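You operate a simulated robot arm through the tools that you are given. There is no shell and no other tool. Be economical: measure what you need, move in short steps, check, and stop when the job is done.

You are at the controls of a simulated robot arm. One attempt, no reset.

TASK
Take the red gauge and leave it on top of the white cartridge.

The check looks at the end state, three seconds after you hand in, the way a careful person would. Anything else that was tipped, shoved, dropped, spilled or broken makes it a failure.

THE ROBOT
A 6-joint arm with a two-finger parallel gripper, fixed in place. Base frame: the origin is at the foot of the arm, x ahead of it, y to its left, z up; the work surface is at about z = 0. Lengths are in m, angles in degrees, forces in N, time in s.
With the tool pointing down near the work surface it reaches from about 0.18 to 0.46 m from the base axis. Its first joint turns from -70.0 to 70.0 degrees. Payload 1.9 kg.
Tool frame: the origin (TCP) lies between the finger pads and is the grasp point; the fingertips stand 0.023 m ahead of it; z points along the fingers, y is the line along which they close. The gripper opens to 0.094 m. The fingers are 0.038 m wide and 0.01 m thick; the gripper's body (0.054 by 0.096 m) begins 0.039 m behind the TCP.
Orientation is that of the tool frame in the base frame, as a unit quaternion [x, y, z, w]. With the fingers straight down and closing along the base's y, the tool's x points along the base's -x, its y along +y and its z along -z.

THE INTERFACE
- The arm moves only by the tool play_rows. Its argument "rows" is a list of rows, each a list of 5 numbers: the shift along the tool's x, y, z in m, then the turn about the tool's z in degrees, then the closure in counts, from 0 (fully open) to 255 (shut). In form: [[x, y, z, spin, gripper], ...]. A call has 1 to 12 rows; each row shifts and turns the commanded pose from where the row before left it, along the tool's axes as they then stand. A row lasts 0.2 s, in which the tool goes at most 0.05 m and 8.6 degrees; a call with a longer step from one row to the next is refused whole, and so is a gripper value outside its range. Where a pose cannot be reached the arm comes as near as it can. A force on the tool above 40 N (or 10 N above the force at the start of the call, whichever is more), or a blocked arm, ends the call early, and 0.2 s more pass. Each finger travels about 0.108 m/s and halts on what it meets, pressing with about 39 N; the grip force reading is that of the motor and also rises with nothing between the fingers. The clock runs only during rows and for 0.2 s after the last one: add rows that do not move to give the fingers time. It gives the time, the measured TCP pose, the force on the tool (base axes), the opening and the grip force at its end, in the units of the frame above (readings bear some noise), and new pictures: "views" is both (left out), scene, wrist or none.
- Cameras (640 x 400 px; columns grow to the right, rows downward): "scene" is fixed at [0.0669, 0.324, 0.4248]; the picture's right is [-0.66, -0.75, 0.00], its down [-0.43, 0.37, -0.82] and it looks along [0.62, -0.54, -0.57] (base axes); focal length 220 px, centre (320, 200). "wrist" rides on the gripper at [-0.039, 0, -0.044] in the tool frame; the picture's right is [0.00, -1.00, 0.00], its down [0.97, 0.00, -0.24] and it looks along [0.24, 0.00, 0.97] (tool axes); focal length 218 px, centre (320, 200). There is no depth. A picture from a camera that has moved, and an enlarged one, comes with that camera's place and axes in the base frame and with its lens.
- zoom(camera, box): a new picture of the part [left, top, right, bottom] of that camera's present view, enlarged. It takes no simulated time.
- close_job(): hands the job in; it is judged then, once.

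Work in short steps. Places have to be worked out from the pictures, the camera data and where the tool is seen: move nearer, look again, correct. Check each grasp and each placing, and mend what went wrong. You have 90 turns and 150 pictures in all, those below and enlarged ones among them. Open the gripper and draw the arm clear of the work before you hand the job in, unless the task says otherwise; then end with one line.

The tools are called as a command line: name --pt "numbers of a row" for each row, then --argument value for the rest, lists and objects as JSON in quotes. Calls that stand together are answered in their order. play_rows: Moves the arm, as the interface text tells. Its arguments: {"type":"object","properties":{"rows":{"type":"array"},"views":{"type":"string","enum":["both","scene","wrist","none"]}},"required":["rows"]} The other tools are called the same way: zoom (camera, box) takes an enlarged picture of a part of a camera's view; close_job () hands the job in.

At the start:

```text
time: 0.0
eef_pos: [0.2475, 0.1276, 0.3037]
tcp_rot: [0.0, 1.0, 0.002, 0.0]
ft_force: [0.5, -0.4, -0.2]
finger_gap: 0.0943
gripper_force: 0.0
```

scene: 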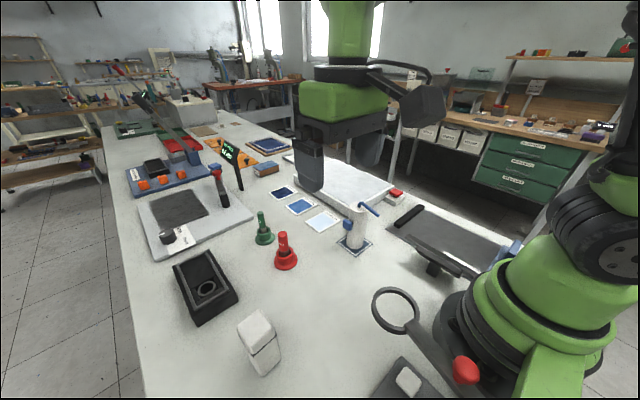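
wrist: 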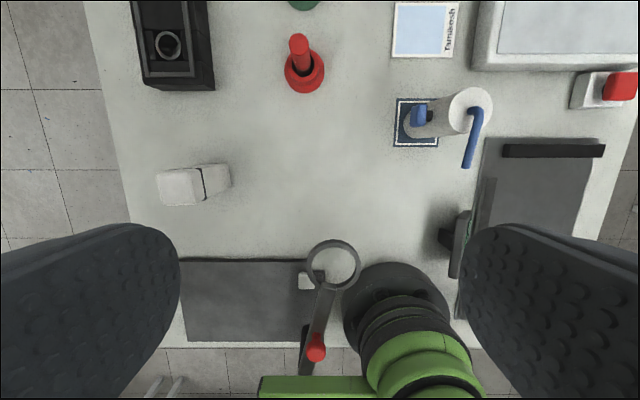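

I'll enlarge the candidates for the red gauge and the white cartridge.

zoom --camera "scene" --box '[160, 180, 400, 390]'

zoom --camera "wrist" --box '[120, 0, 500, 220]'

```text
1.90 times, centred on (280, 285) of scene
camera zoom: at [0.0669, 0.324, 0.4248], right [-0.66, -0.75, 0.0], down [-0.43, 0.37, -0.82], along [0.62, -0.54, -0.57], focal length 420 px, centre (396, 38)
```

zoom: 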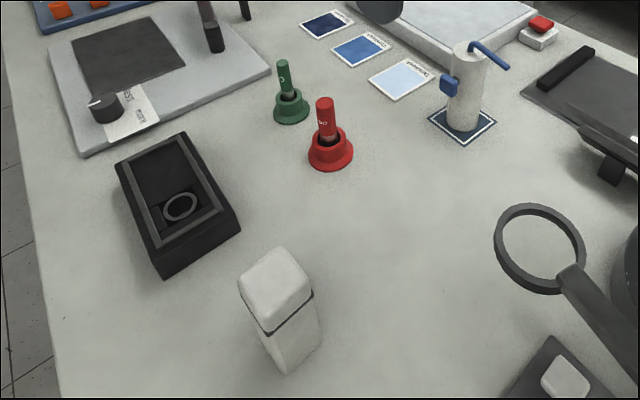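

```text
1.68 times, centred on (310, 110) of wrist
camera zoom: at [0.2861, 0.127, 0.3497], right [0.0, -1.0, 0.0], down [-0.97, 0.0, 0.24], along [-0.24, 0.0, -0.97], focal length 368 px, centre (337, 352)
```

zoom: 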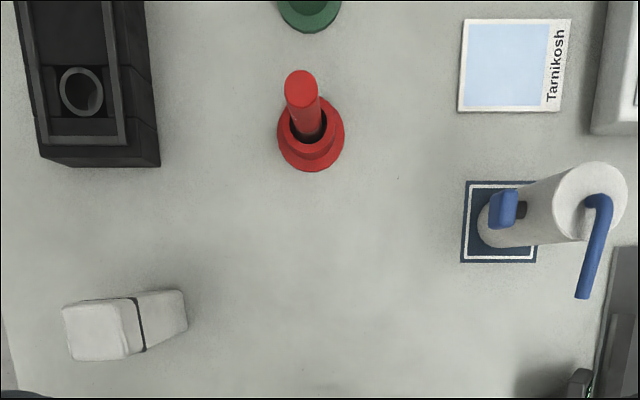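

The red gauge stands at about (0.38, 0.15), its top near z = 0.10. The white cartridge is most likely the upright white box, with its top near (0.24, 0.29, 0.10). I'll move nearer to the gauge, staying high, to see it better.

play_rows --pt "-0.03 0.008 0.0 0 0" --pt "-0.03 0.008 0.0 0 0" --pt "-0.03 0.008 0.02 0 0" --pt "0 0 0.03 0 0" --pt "0 0 0.02 0 0" --pt "0 0 0 0 0"

```text
time: 1.4
eef_pos: [0.3372, 0.1512, 0.2339]
tcp_rot: [0.0, 1.0, 0.002, 0.001]
ft_force: [-1.1, -0.2, -0.5]
finger_gap: 0.0941
gripper_force: 0.0
camera wrist: at [0.3763, 0.1514, 0.2785], right [0.0, -1.0, 0.0], down [-0.97, 0.0, 0.24], along [-0.24, 0.0, -0.97], focal length 218 px, centre (320, 200)
```

scene: 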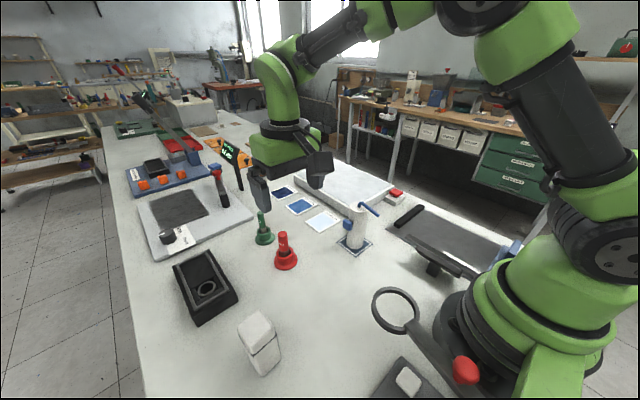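
wrist: 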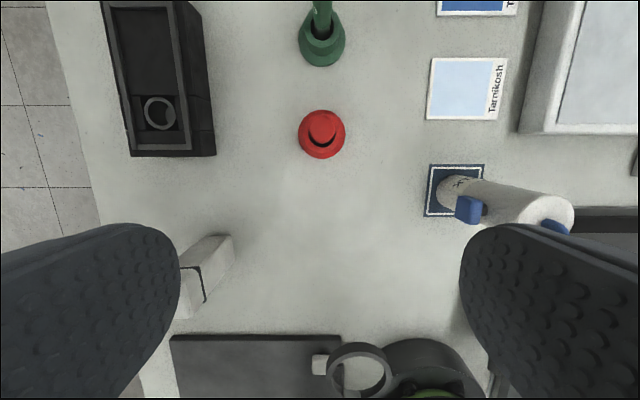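

zoom --camera "wrist" --box '[260, 0, 390, 180]'

zoom --camera "scene" --box '[235, 195, 325, 285]'

```text
2.22 times, centred on (325, 90) of wrist
camera zoom: at [0.3763, 0.1514, 0.2785], right [0.0, -1.0, 0.0], down [-0.97, 0.0, 0.24], along [-0.24, 0.0, -0.97], focal length 485 px, centre (309, 444)
```

zoom: 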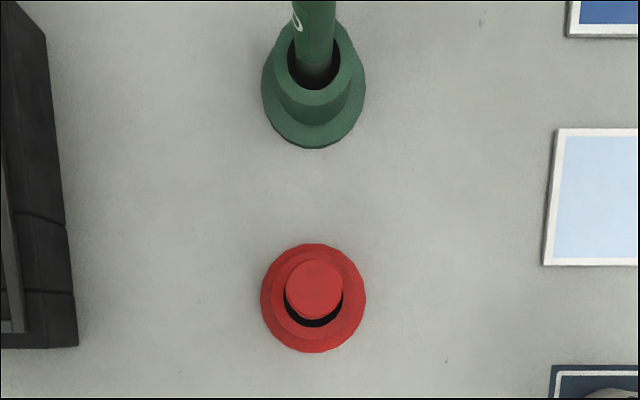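

```text
4.44 times, centred on (280, 240) of scene
camera zoom: at [0.0669, 0.324, 0.4248], right [-0.66, -0.75, 0.0], down [-0.43, 0.37, -0.82], along [0.62, -0.54, -0.57], focal length 979 px, centre (498, 22)
```

zoom: 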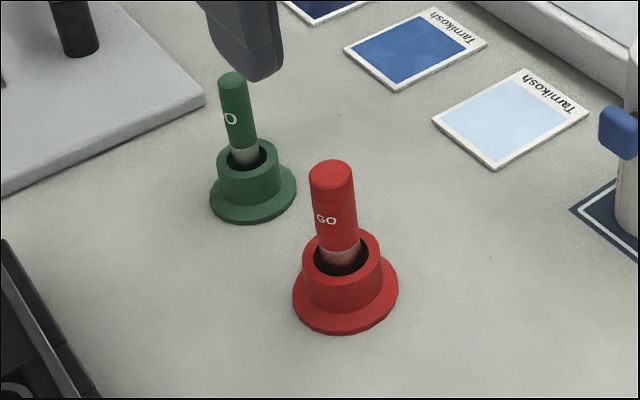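

The gauge is a plug with a steel end, standing in a red socket. It is near (0.389, 0.149) with its top at z ≈ 0.09 and the socket rim at ≈ 0.03. I'll go above it, then check the centring.

play_rows --pt "-0.026 -0.001 0.0 0 0" --pt "-0.026 -0.001 0.01 0 0" --pt "0 0 0.03 0 0" --pt "0 0 0.03 0 0" --pt "0 0 0.014 0 0" --pt "0 0 0 0 0"

```text
time: 2.8
eef_pos: [0.3906, 0.1497, 0.1511]
tcp_rot: [0.0, 1.0, 0.002, 0.001]
ft_force: [-0.6, -0.6, 0.7]
finger_gap: 0.0941
gripper_force: 0.0
camera wrist: at [0.4281, 0.1495, 0.1959], right [0.0, -1.0, 0.0], down [-0.97, 0.0, 0.24], along [-0.24, 0.0, -0.97], focal length 218 px, centre (320, 200)
```

scene: 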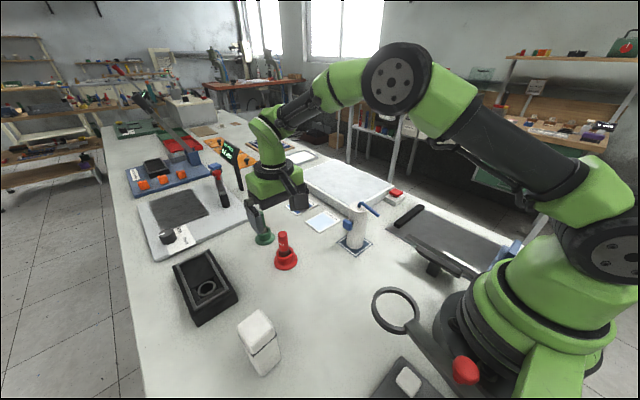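
wrist: 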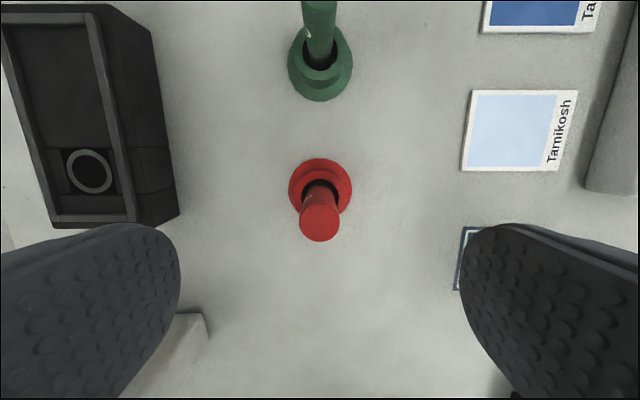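

The gauge is centred under the TCP, so I'll go straight down to z ≈ 0.07, with the fingertips above the socket rim.

play_rows --pt "0 0 0.03 0 0" --pt "0 0 0.03 0 0" --pt "0 0 0.021 0 0" --pt "0 0 0 0 0"

```text
time: 3.8
eef_pos: [0.3902, 0.1501, 0.0704]
tcp_rot: [0.001, 1.0, 0.001, 0.001]
ft_force: [0.4, 1.1, -1.0]
finger_gap: 0.0939
gripper_force: 0.2
camera wrist: at [0.4281, 0.1499, 0.1145], right [0.0, -1.0, 0.0], down [-0.97, 0.0, 0.24], along [-0.24, 0.0, -0.97], focal length 218 px, centre (320, 200)
```

scene: 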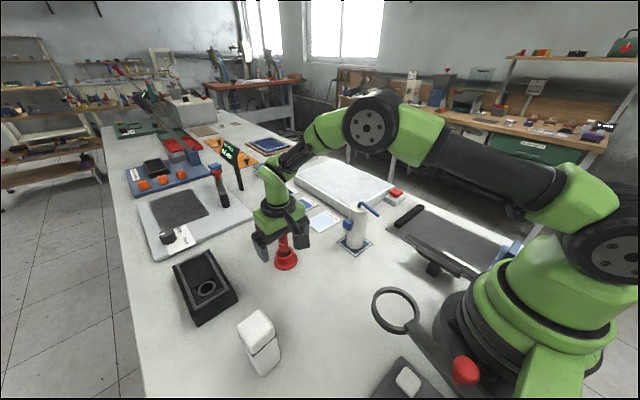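
wrist: 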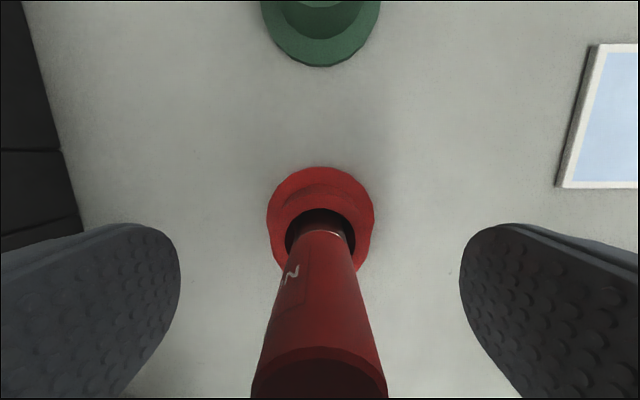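

The gauge sits well between the fingers, and I'll close on it.

play_rows --pt "0 0 0 0 120" --pt "0 0 0 0 170" --pt "0 0 0 0 255" --pt "0 0 0 0 255"

```text
time: 4.8
eef_pos: [0.3902, 0.1509, 0.0712]
tcp_rot: [0.0, 1.0, 0.002, 0.0]
ft_force: [-0.5, -1.5, -0.4]
finger_gap: 0.0206
gripper_force: 38.9
camera wrist: at [0.4281, 0.1498, 0.1148], right [0.0, -1.0, 0.0], down [-0.97, 0.0, 0.24], along [-0.24, 0.0, -0.97], focal length 218 px, centre (320, 200)
```

scene: 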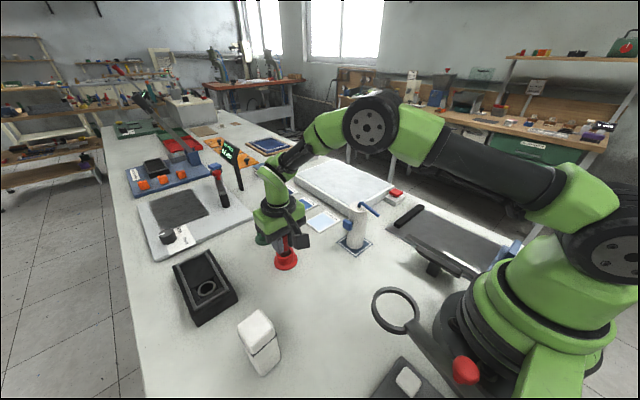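
wrist: 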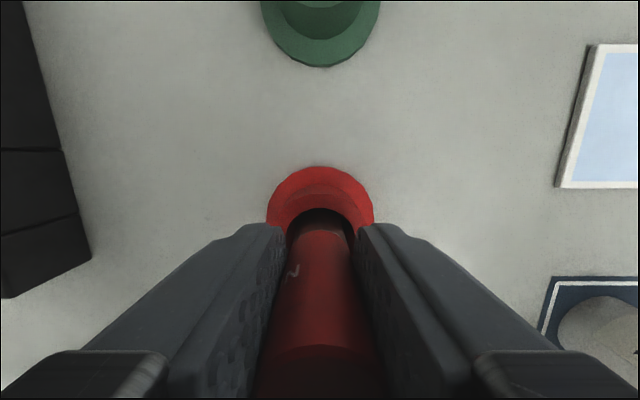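

It is gripped at 20.6 mm. I'll lift slowly, straight up out of the socket.

play_rows --pt "0 0 -0.01 0 255" --pt "0 0 -0.015 0 255" --pt "0 0 -0.02 0 255" --pt "0 0 -0.02 0 255" --pt "0 0 -0.025 0 255" --pt "0 0 -0.03 0 255" --pt "0 0 -0.03 0 255" --pt "0 0 0 0 255"

```text
time: 6.6
eef_pos: [0.3881, 0.1491, 0.2205]
tcp_rot: [0.001, 1.0, 0.001, 0.001]
ft_force: [-0.3, 1.9, -1.3]
finger_gap: 0.0204
gripper_force: 39.4
camera wrist: at [0.4277, 0.1487, 0.2653], right [0.0, -1.0, 0.0], down [-0.97, 0.0, 0.24], along [-0.24, 0.0, -0.97], focal length 218 px, centre (320, 200)
```

scene: 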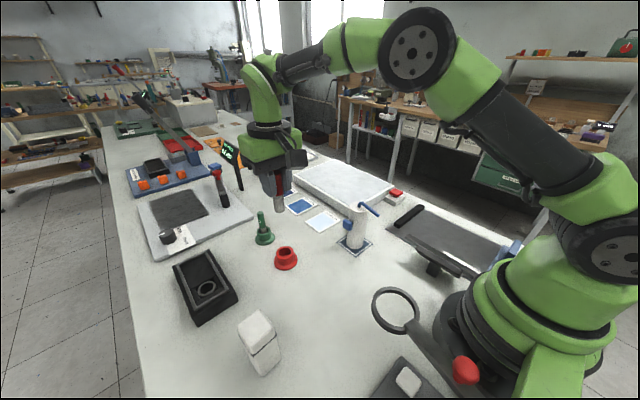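
wrist: 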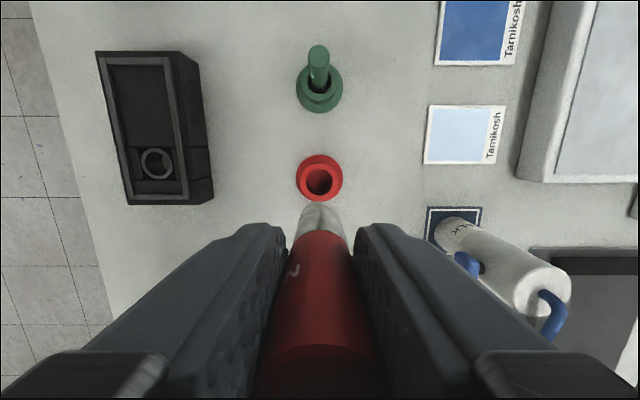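

zoom --camera "scene" --box '[230, 140, 330, 220]'

zoom --camera "scene" --box '[220, 295, 300, 385]'

```text
5.00 times, centred on (280, 180) of scene
camera zoom: at [0.0669, 0.324, 0.4248], right [-0.66, -0.75, 0.0], down [-0.43, 0.37, -0.82], along [0.62, -0.54, -0.57], focal length 1102 px, centre (520, 300)
```

zoom: 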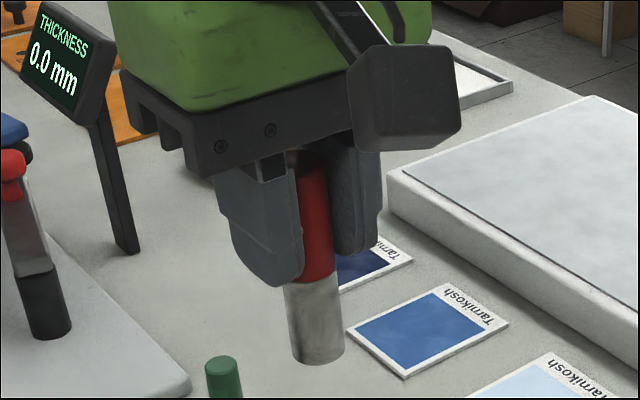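

```text
4.44 times, centred on (260, 340) of scene
camera zoom: at [0.0669, 0.324, 0.4248], right [-0.66, -0.75, 0.0], down [-0.43, 0.37, -0.82], along [0.62, -0.54, -0.57], focal length 979 px, centre (587, -422)
```

zoom: 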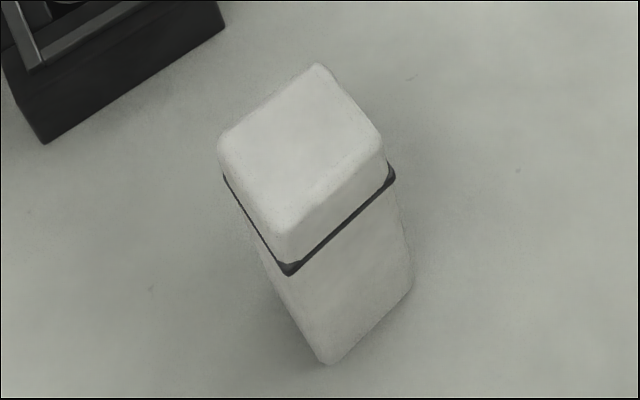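

The socket stayed put, and the gauge hangs straight with its bottom about 0.067 m below the TCP. The cartridge top centre is about (0.242, 0.291) at z ≈ 0.10, and about 36 mm square. I'll carry the gauge there at a safe height.

play_rows --pt "0.01 0.01 -0.01 0 255" --pt "0.018 0.018 -0.01 0 255" --pt "0.022 0.022 0 0 255" --pt "0.022 0.022 0 0 255" --pt "0.022 0.022 0 0 255" --pt "0.022 0.022 0 0 255" --pt "0.018 0.016 0 0 255" --pt "0.012 0.01 0 0 255" --pt "0 0 0 0 255" --pt "0 0 0 0 255"

```text
time: 8.8
eef_pos: [0.2437, 0.2905, 0.2404]
tcp_rot: [0.001, 1.0, 0.002, 0.001]
ft_force: [-0.3, -0.3, -1.8]
finger_gap: 0.0206
gripper_force: 39.4
camera wrist: at [0.2824, 0.2905, 0.2845], right [0.0, -1.0, 0.0], down [-0.97, 0.0, 0.24], along [-0.24, 0.0, -0.97], focal length 218 px, centre (320, 200)
```

scene: 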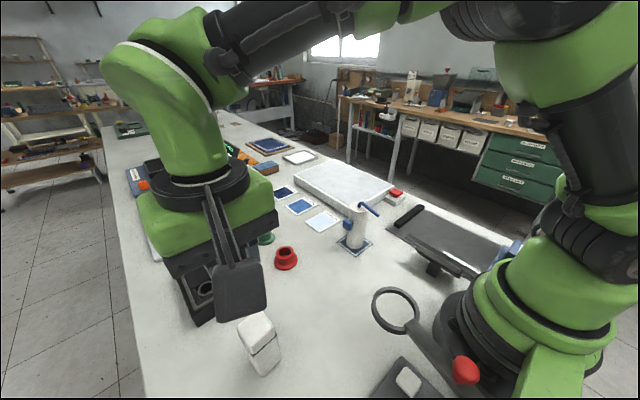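
wrist: 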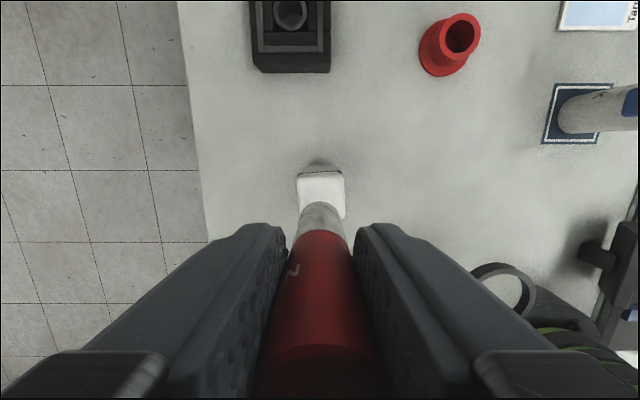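

zoom --camera "wrist" --box '[270, 150, 370, 240]'

zoom --camera "scene" --box '[160, 220, 320, 390]'

```text
4.44 times, centred on (320, 195) of wrist
camera zoom: at [0.2824, 0.2905, 0.2845], right [0.0, -1.0, 0.0], down [-0.97, 0.0, 0.24], along [-0.24, 0.0, -0.97], focal length 970 px, centre (320, 222)
```

zoom: 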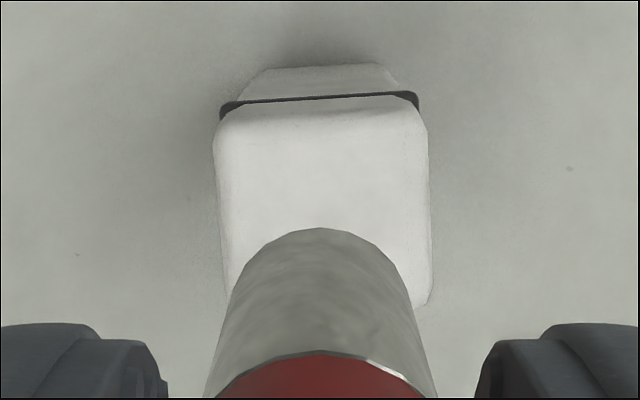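

```text
2.35 times, centred on (240, 305) of scene
camera zoom: at [0.0669, 0.324, 0.4248], right [-0.66, -0.75, 0.0], down [-0.43, 0.37, -0.82], along [0.62, -0.54, -0.57], focal length 518 px, centre (508, -47)
```

zoom: 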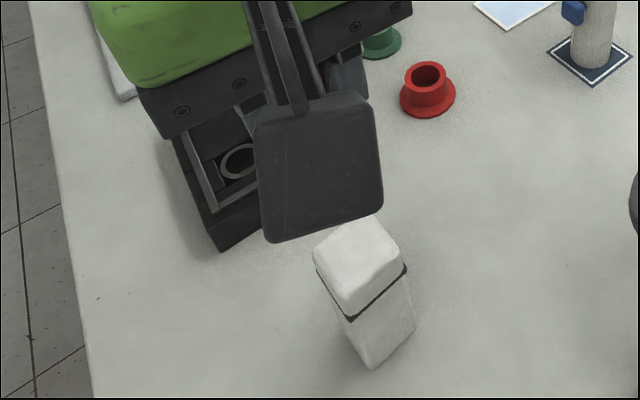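

The gauge is about 4 mm too far along +x over the cartridge top, whose centre I put at about (0.239, 0.2895). I'll correct that and lower most of the way.

play_rows --pt "0.0045 -0.001 0.005 0 255" --pt "0 0 0.02 0 255" --pt "0 0 0.02 0 255" --pt "0 0 0.01 0 255" --pt "0 0 0 0 255" --pt "0 0 0 0 255"

zoom --camera "wrist" --box '[250, 120, 390, 240]'

zoom --camera "scene" --box '[180, 270, 320, 390]'

```text
time: 10.2
eef_pos: [0.2403, 0.2906, 0.1861]
tcp_rot: [0.0, 1.0, 0.001, 0.001]
ft_force: [-0.4, 0.6, -1.1]
finger_gap: 0.0207
gripper_force: 39.3
camera wrist: at [0.2775, 0.2899, 0.2308], right [0.0, -1.0, 0.0], down [-0.97, 0.0, 0.24], along [-0.24, 0.0, -0.97], focal length 218 px, centre (320, 200)
```

scene: 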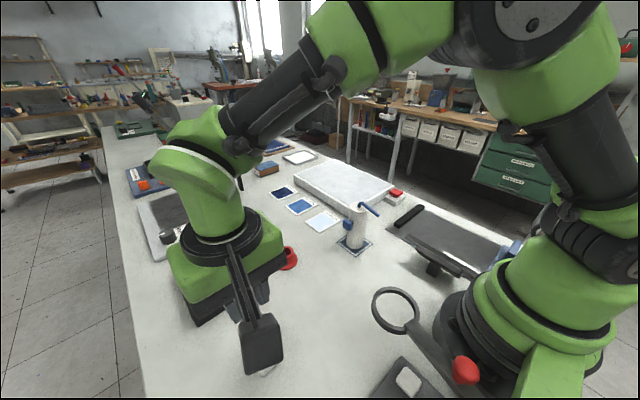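
wrist: 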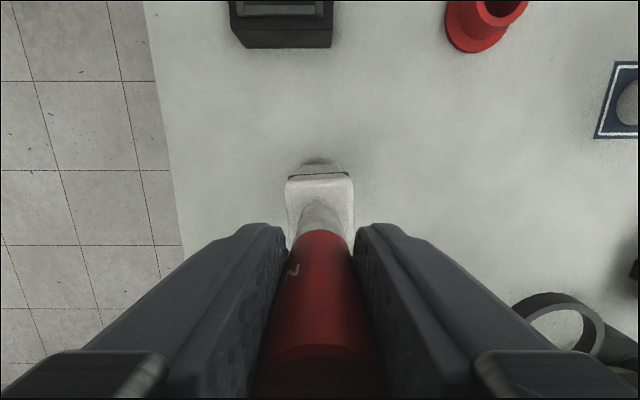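

```text
3.33 times, centred on (320, 180) of wrist
camera zoom: at [0.2775, 0.2899, 0.2308], right [0.0, -1.0, 0.0], down [-0.97, 0.0, 0.24], along [-0.24, 0.0, -0.97], focal length 728 px, centre (320, 267)
```

zoom: 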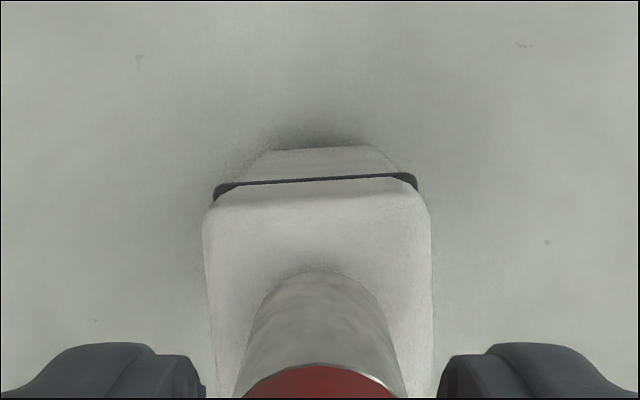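

```text
3.33 times, centred on (250, 330) of scene
camera zoom: at [0.0669, 0.324, 0.4248], right [-0.66, -0.75, 0.0], down [-0.43, 0.37, -0.82], along [0.62, -0.54, -0.57], focal length 734 px, centre (553, -233)
```

zoom: 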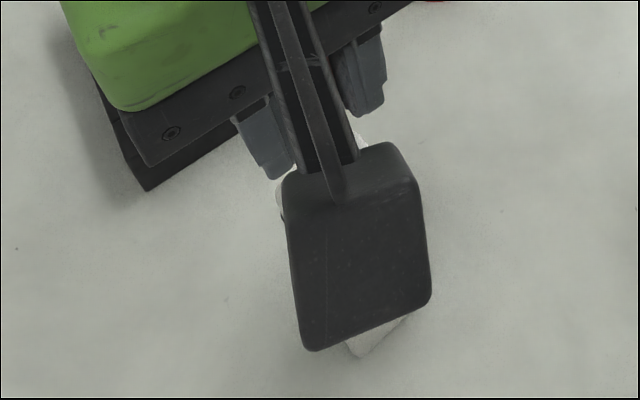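

The gauge is now centred over the top, with perhaps 15–20 mm to go. I'll lower in small steps and watch the force.

play_rows --pt "0 0 0.006 0 255" --pt "0 0 0.004 0 255" --pt "0 0 0.002 0 255" --pt "0 0 0 0 255" --views "wrist"

zoom --camera "wrist" --box '[250, 120, 390, 240]'

```text
time: 11.2
eef_pos: [0.2394, 0.2901, 0.1757]
tcp_rot: [0.001, 1.0, 0.002, 0.002]
ft_force: [-1.9, -5.0, 34.1]
finger_gap: 0.0209
gripper_force: 39.9
camera wrist: at [0.2781, 0.2904, 0.2198], right [0.0, -1.0, -0.01], down [-0.97, 0.0, 0.24], along [-0.24, 0.01, -0.97], focal length 218 px, centre (320, 200)
```

wrist: 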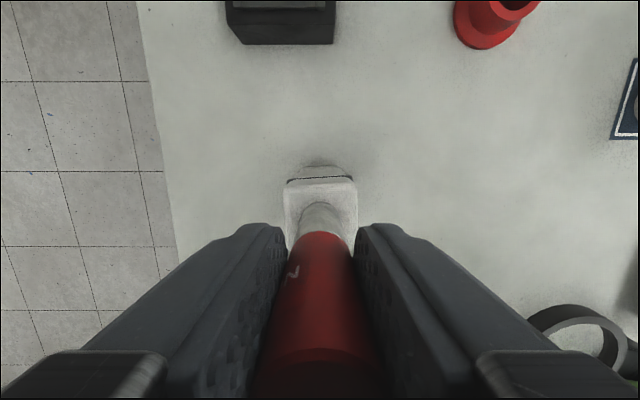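

```text
3.33 times, centred on (320, 180) of wrist
camera zoom: at [0.2781, 0.2904, 0.2198], right [0.0, -1.0, -0.01], down [-0.97, 0.0, 0.24], along [-0.24, 0.01, -0.97], focal length 728 px, centre (320, 267)
```

zoom: 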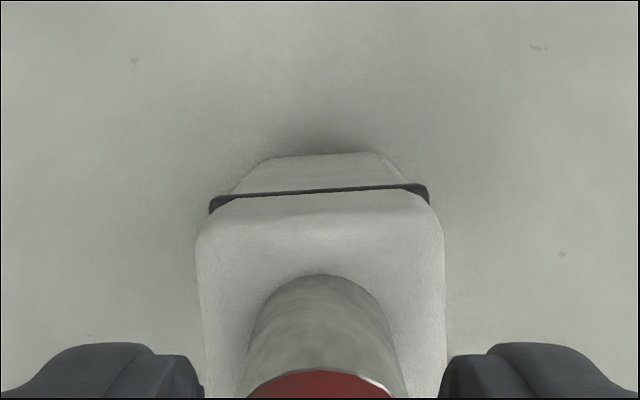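

Contact, with 34 N on the tool. I'll back off a little to ease the load before letting go.

play_rows --pt "0 0 -0.001 0 255" --pt "0 0 0 0 255" --views "none"

```text
time: 11.8
eef_pos: [0.2397, 0.2907, 0.175]
tcp_rot: [0.0, 1.0, 0.002, 0.002]
ft_force: [2.8, -1.6, 26.1]
finger_gap: 0.0206
gripper_force: 38.9
```

play_rows --pt "0 0 -0.001 0 255" --pt "0 0 -0.0005 0 255" --pt "0 0 0 0 255" --views "none"

```text
time: 12.6
eef_pos: [0.2392, 0.2897, 0.1745]
tcp_rot: [0.0, 1.0, 0.0, -0.001]
ft_force: [1.4, 1.3, 5.2]
finger_gap: 0.0206
gripper_force: 39.3
```

The load is down to 5 N with the gauge upright. I'll open gently.

play_rows --pt "0 0 0 0 195" --pt "0 0 0 0 185" --pt "0 0 0 0 170" --pt "0 0 0 0 150" --pt "0 0 0 0 130" --pt "0 0 0 0 130"

```text
time: 14.0
eef_pos: [0.2402, 0.2903, 0.1756]
tcp_rot: [0.0, 1.0, 0.002, 0.0]
ft_force: [-0.3, -0.1, 0.4]
finger_gap: 0.0463
gripper_force: 0.1
camera wrist: at [0.2778, 0.2905, 0.2206], right [0.0, -1.0, 0.0], down [-0.97, 0.0, 0.24], along [-0.24, 0.0, -0.97], focal length 218 px, centre (320, 200)
```

scene: 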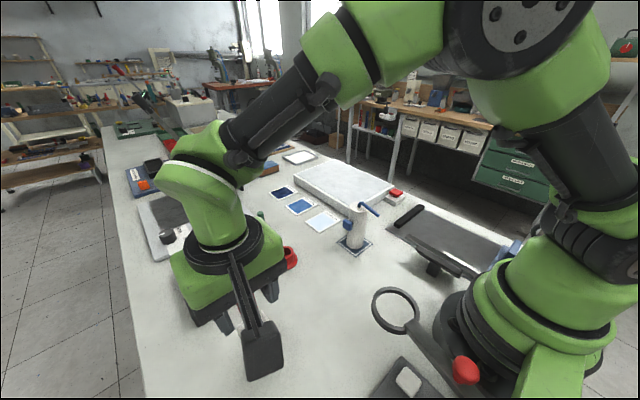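
wrist: 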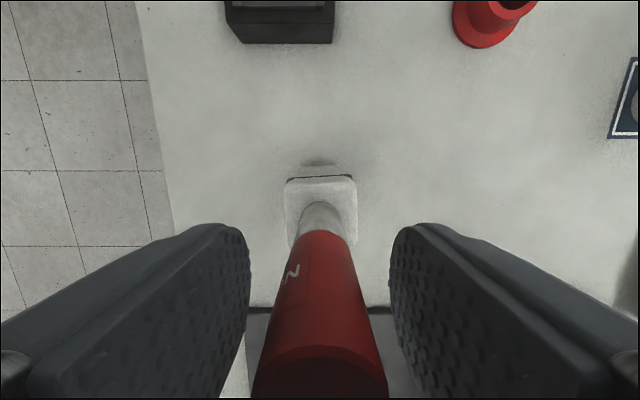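

The gauge stands free. I'll open a bit more and rise straight up.

play_rows --pt "0 0 0 0 60" --pt "0 0 0 0 20" --pt "0 0 -0.01 0 0" --pt "0 0 -0.02 0 0" --pt "0 0 -0.03 0 0" --pt "0 0 -0.03 0 0" --pt "0 0 -0.03 0 0" --pt "0 0 0 0 0"

```text
time: 15.8
eef_pos: [0.2376, 0.2897, 0.2969]
tcp_rot: [0.0, 1.0, 0.003, 0.001]
ft_force: [-0.4, -1.1, -0.3]
finger_gap: 0.094
gripper_force: 0.1
camera wrist: at [0.2765, 0.2903, 0.3416], right [0.0, -1.0, 0.0], down [-0.97, 0.0, 0.24], along [-0.24, 0.0, -0.97], focal length 218 px, centre (320, 200)
```

scene: 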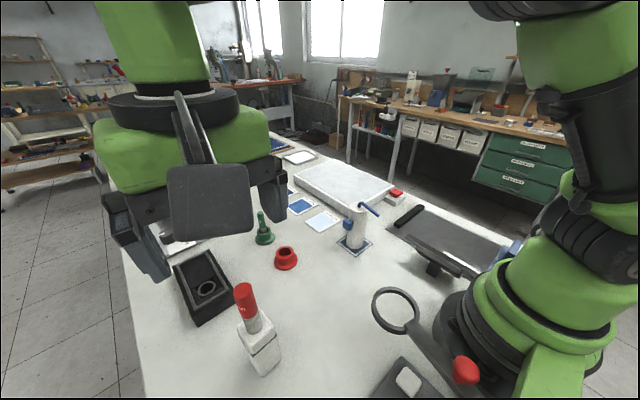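
wrist: 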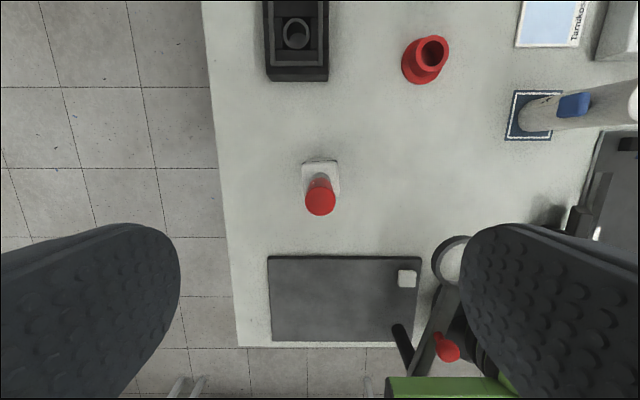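

The gauge stands upright on the cartridge. I'll draw the arm aside at height and take a last look.

play_rows --pt "-0.01 -0.03 0 0 0" --pt "-0.01 -0.04 0 0 0" --pt "-0.01 -0.04 0 0 0" --pt "0 -0.03 0 0 0" --pt "0 0 0 0 0" --views "scene"

zoom --camera "scene" --box '[200, 240, 320, 390]'

```text
time: 17.0
eef_pos: [0.2695, 0.1492, 0.2942]
tcp_rot: [0.0, 1.0, 0.002, 0.001]
ft_force: [-0.4, 1.1, -0.9]
finger_gap: 0.0939
gripper_force: 0.0
```

scene: 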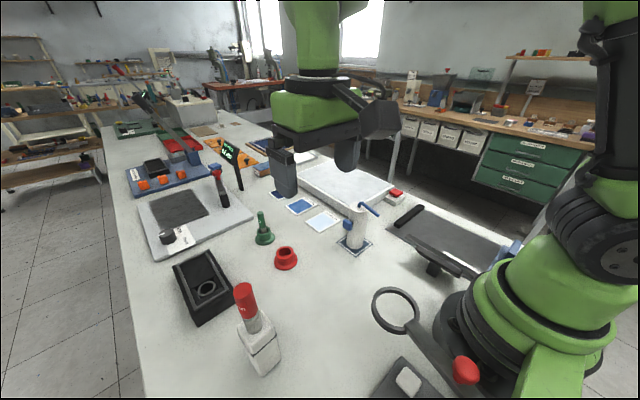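

```text
2.67 times, centred on (260, 315) of scene
camera zoom: at [0.0669, 0.324, 0.4248], right [-0.66, -0.75, 0.0], down [-0.43, 0.37, -0.82], along [0.62, -0.54, -0.57], focal length 588 px, centre (480, -107)
```

zoom: 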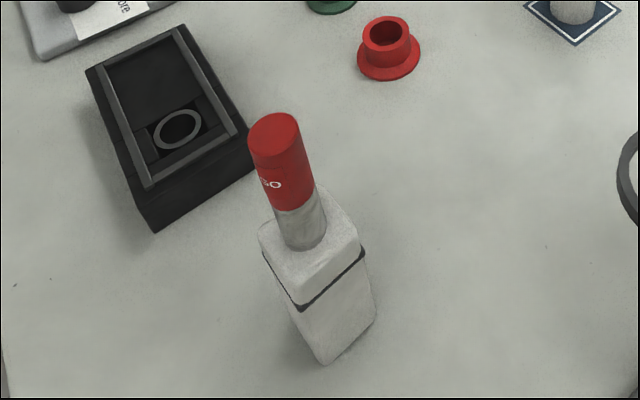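

The gauge stands centred on the cartridge, nothing else has moved, and the arm is clear, so I'm handing in.

close_job

```text
The job is handed in.
```

The red gauge is standing upright, centred on top of the white cartridge; its red socket stayed in place, nothing else was disturbed, and the job is handed in.
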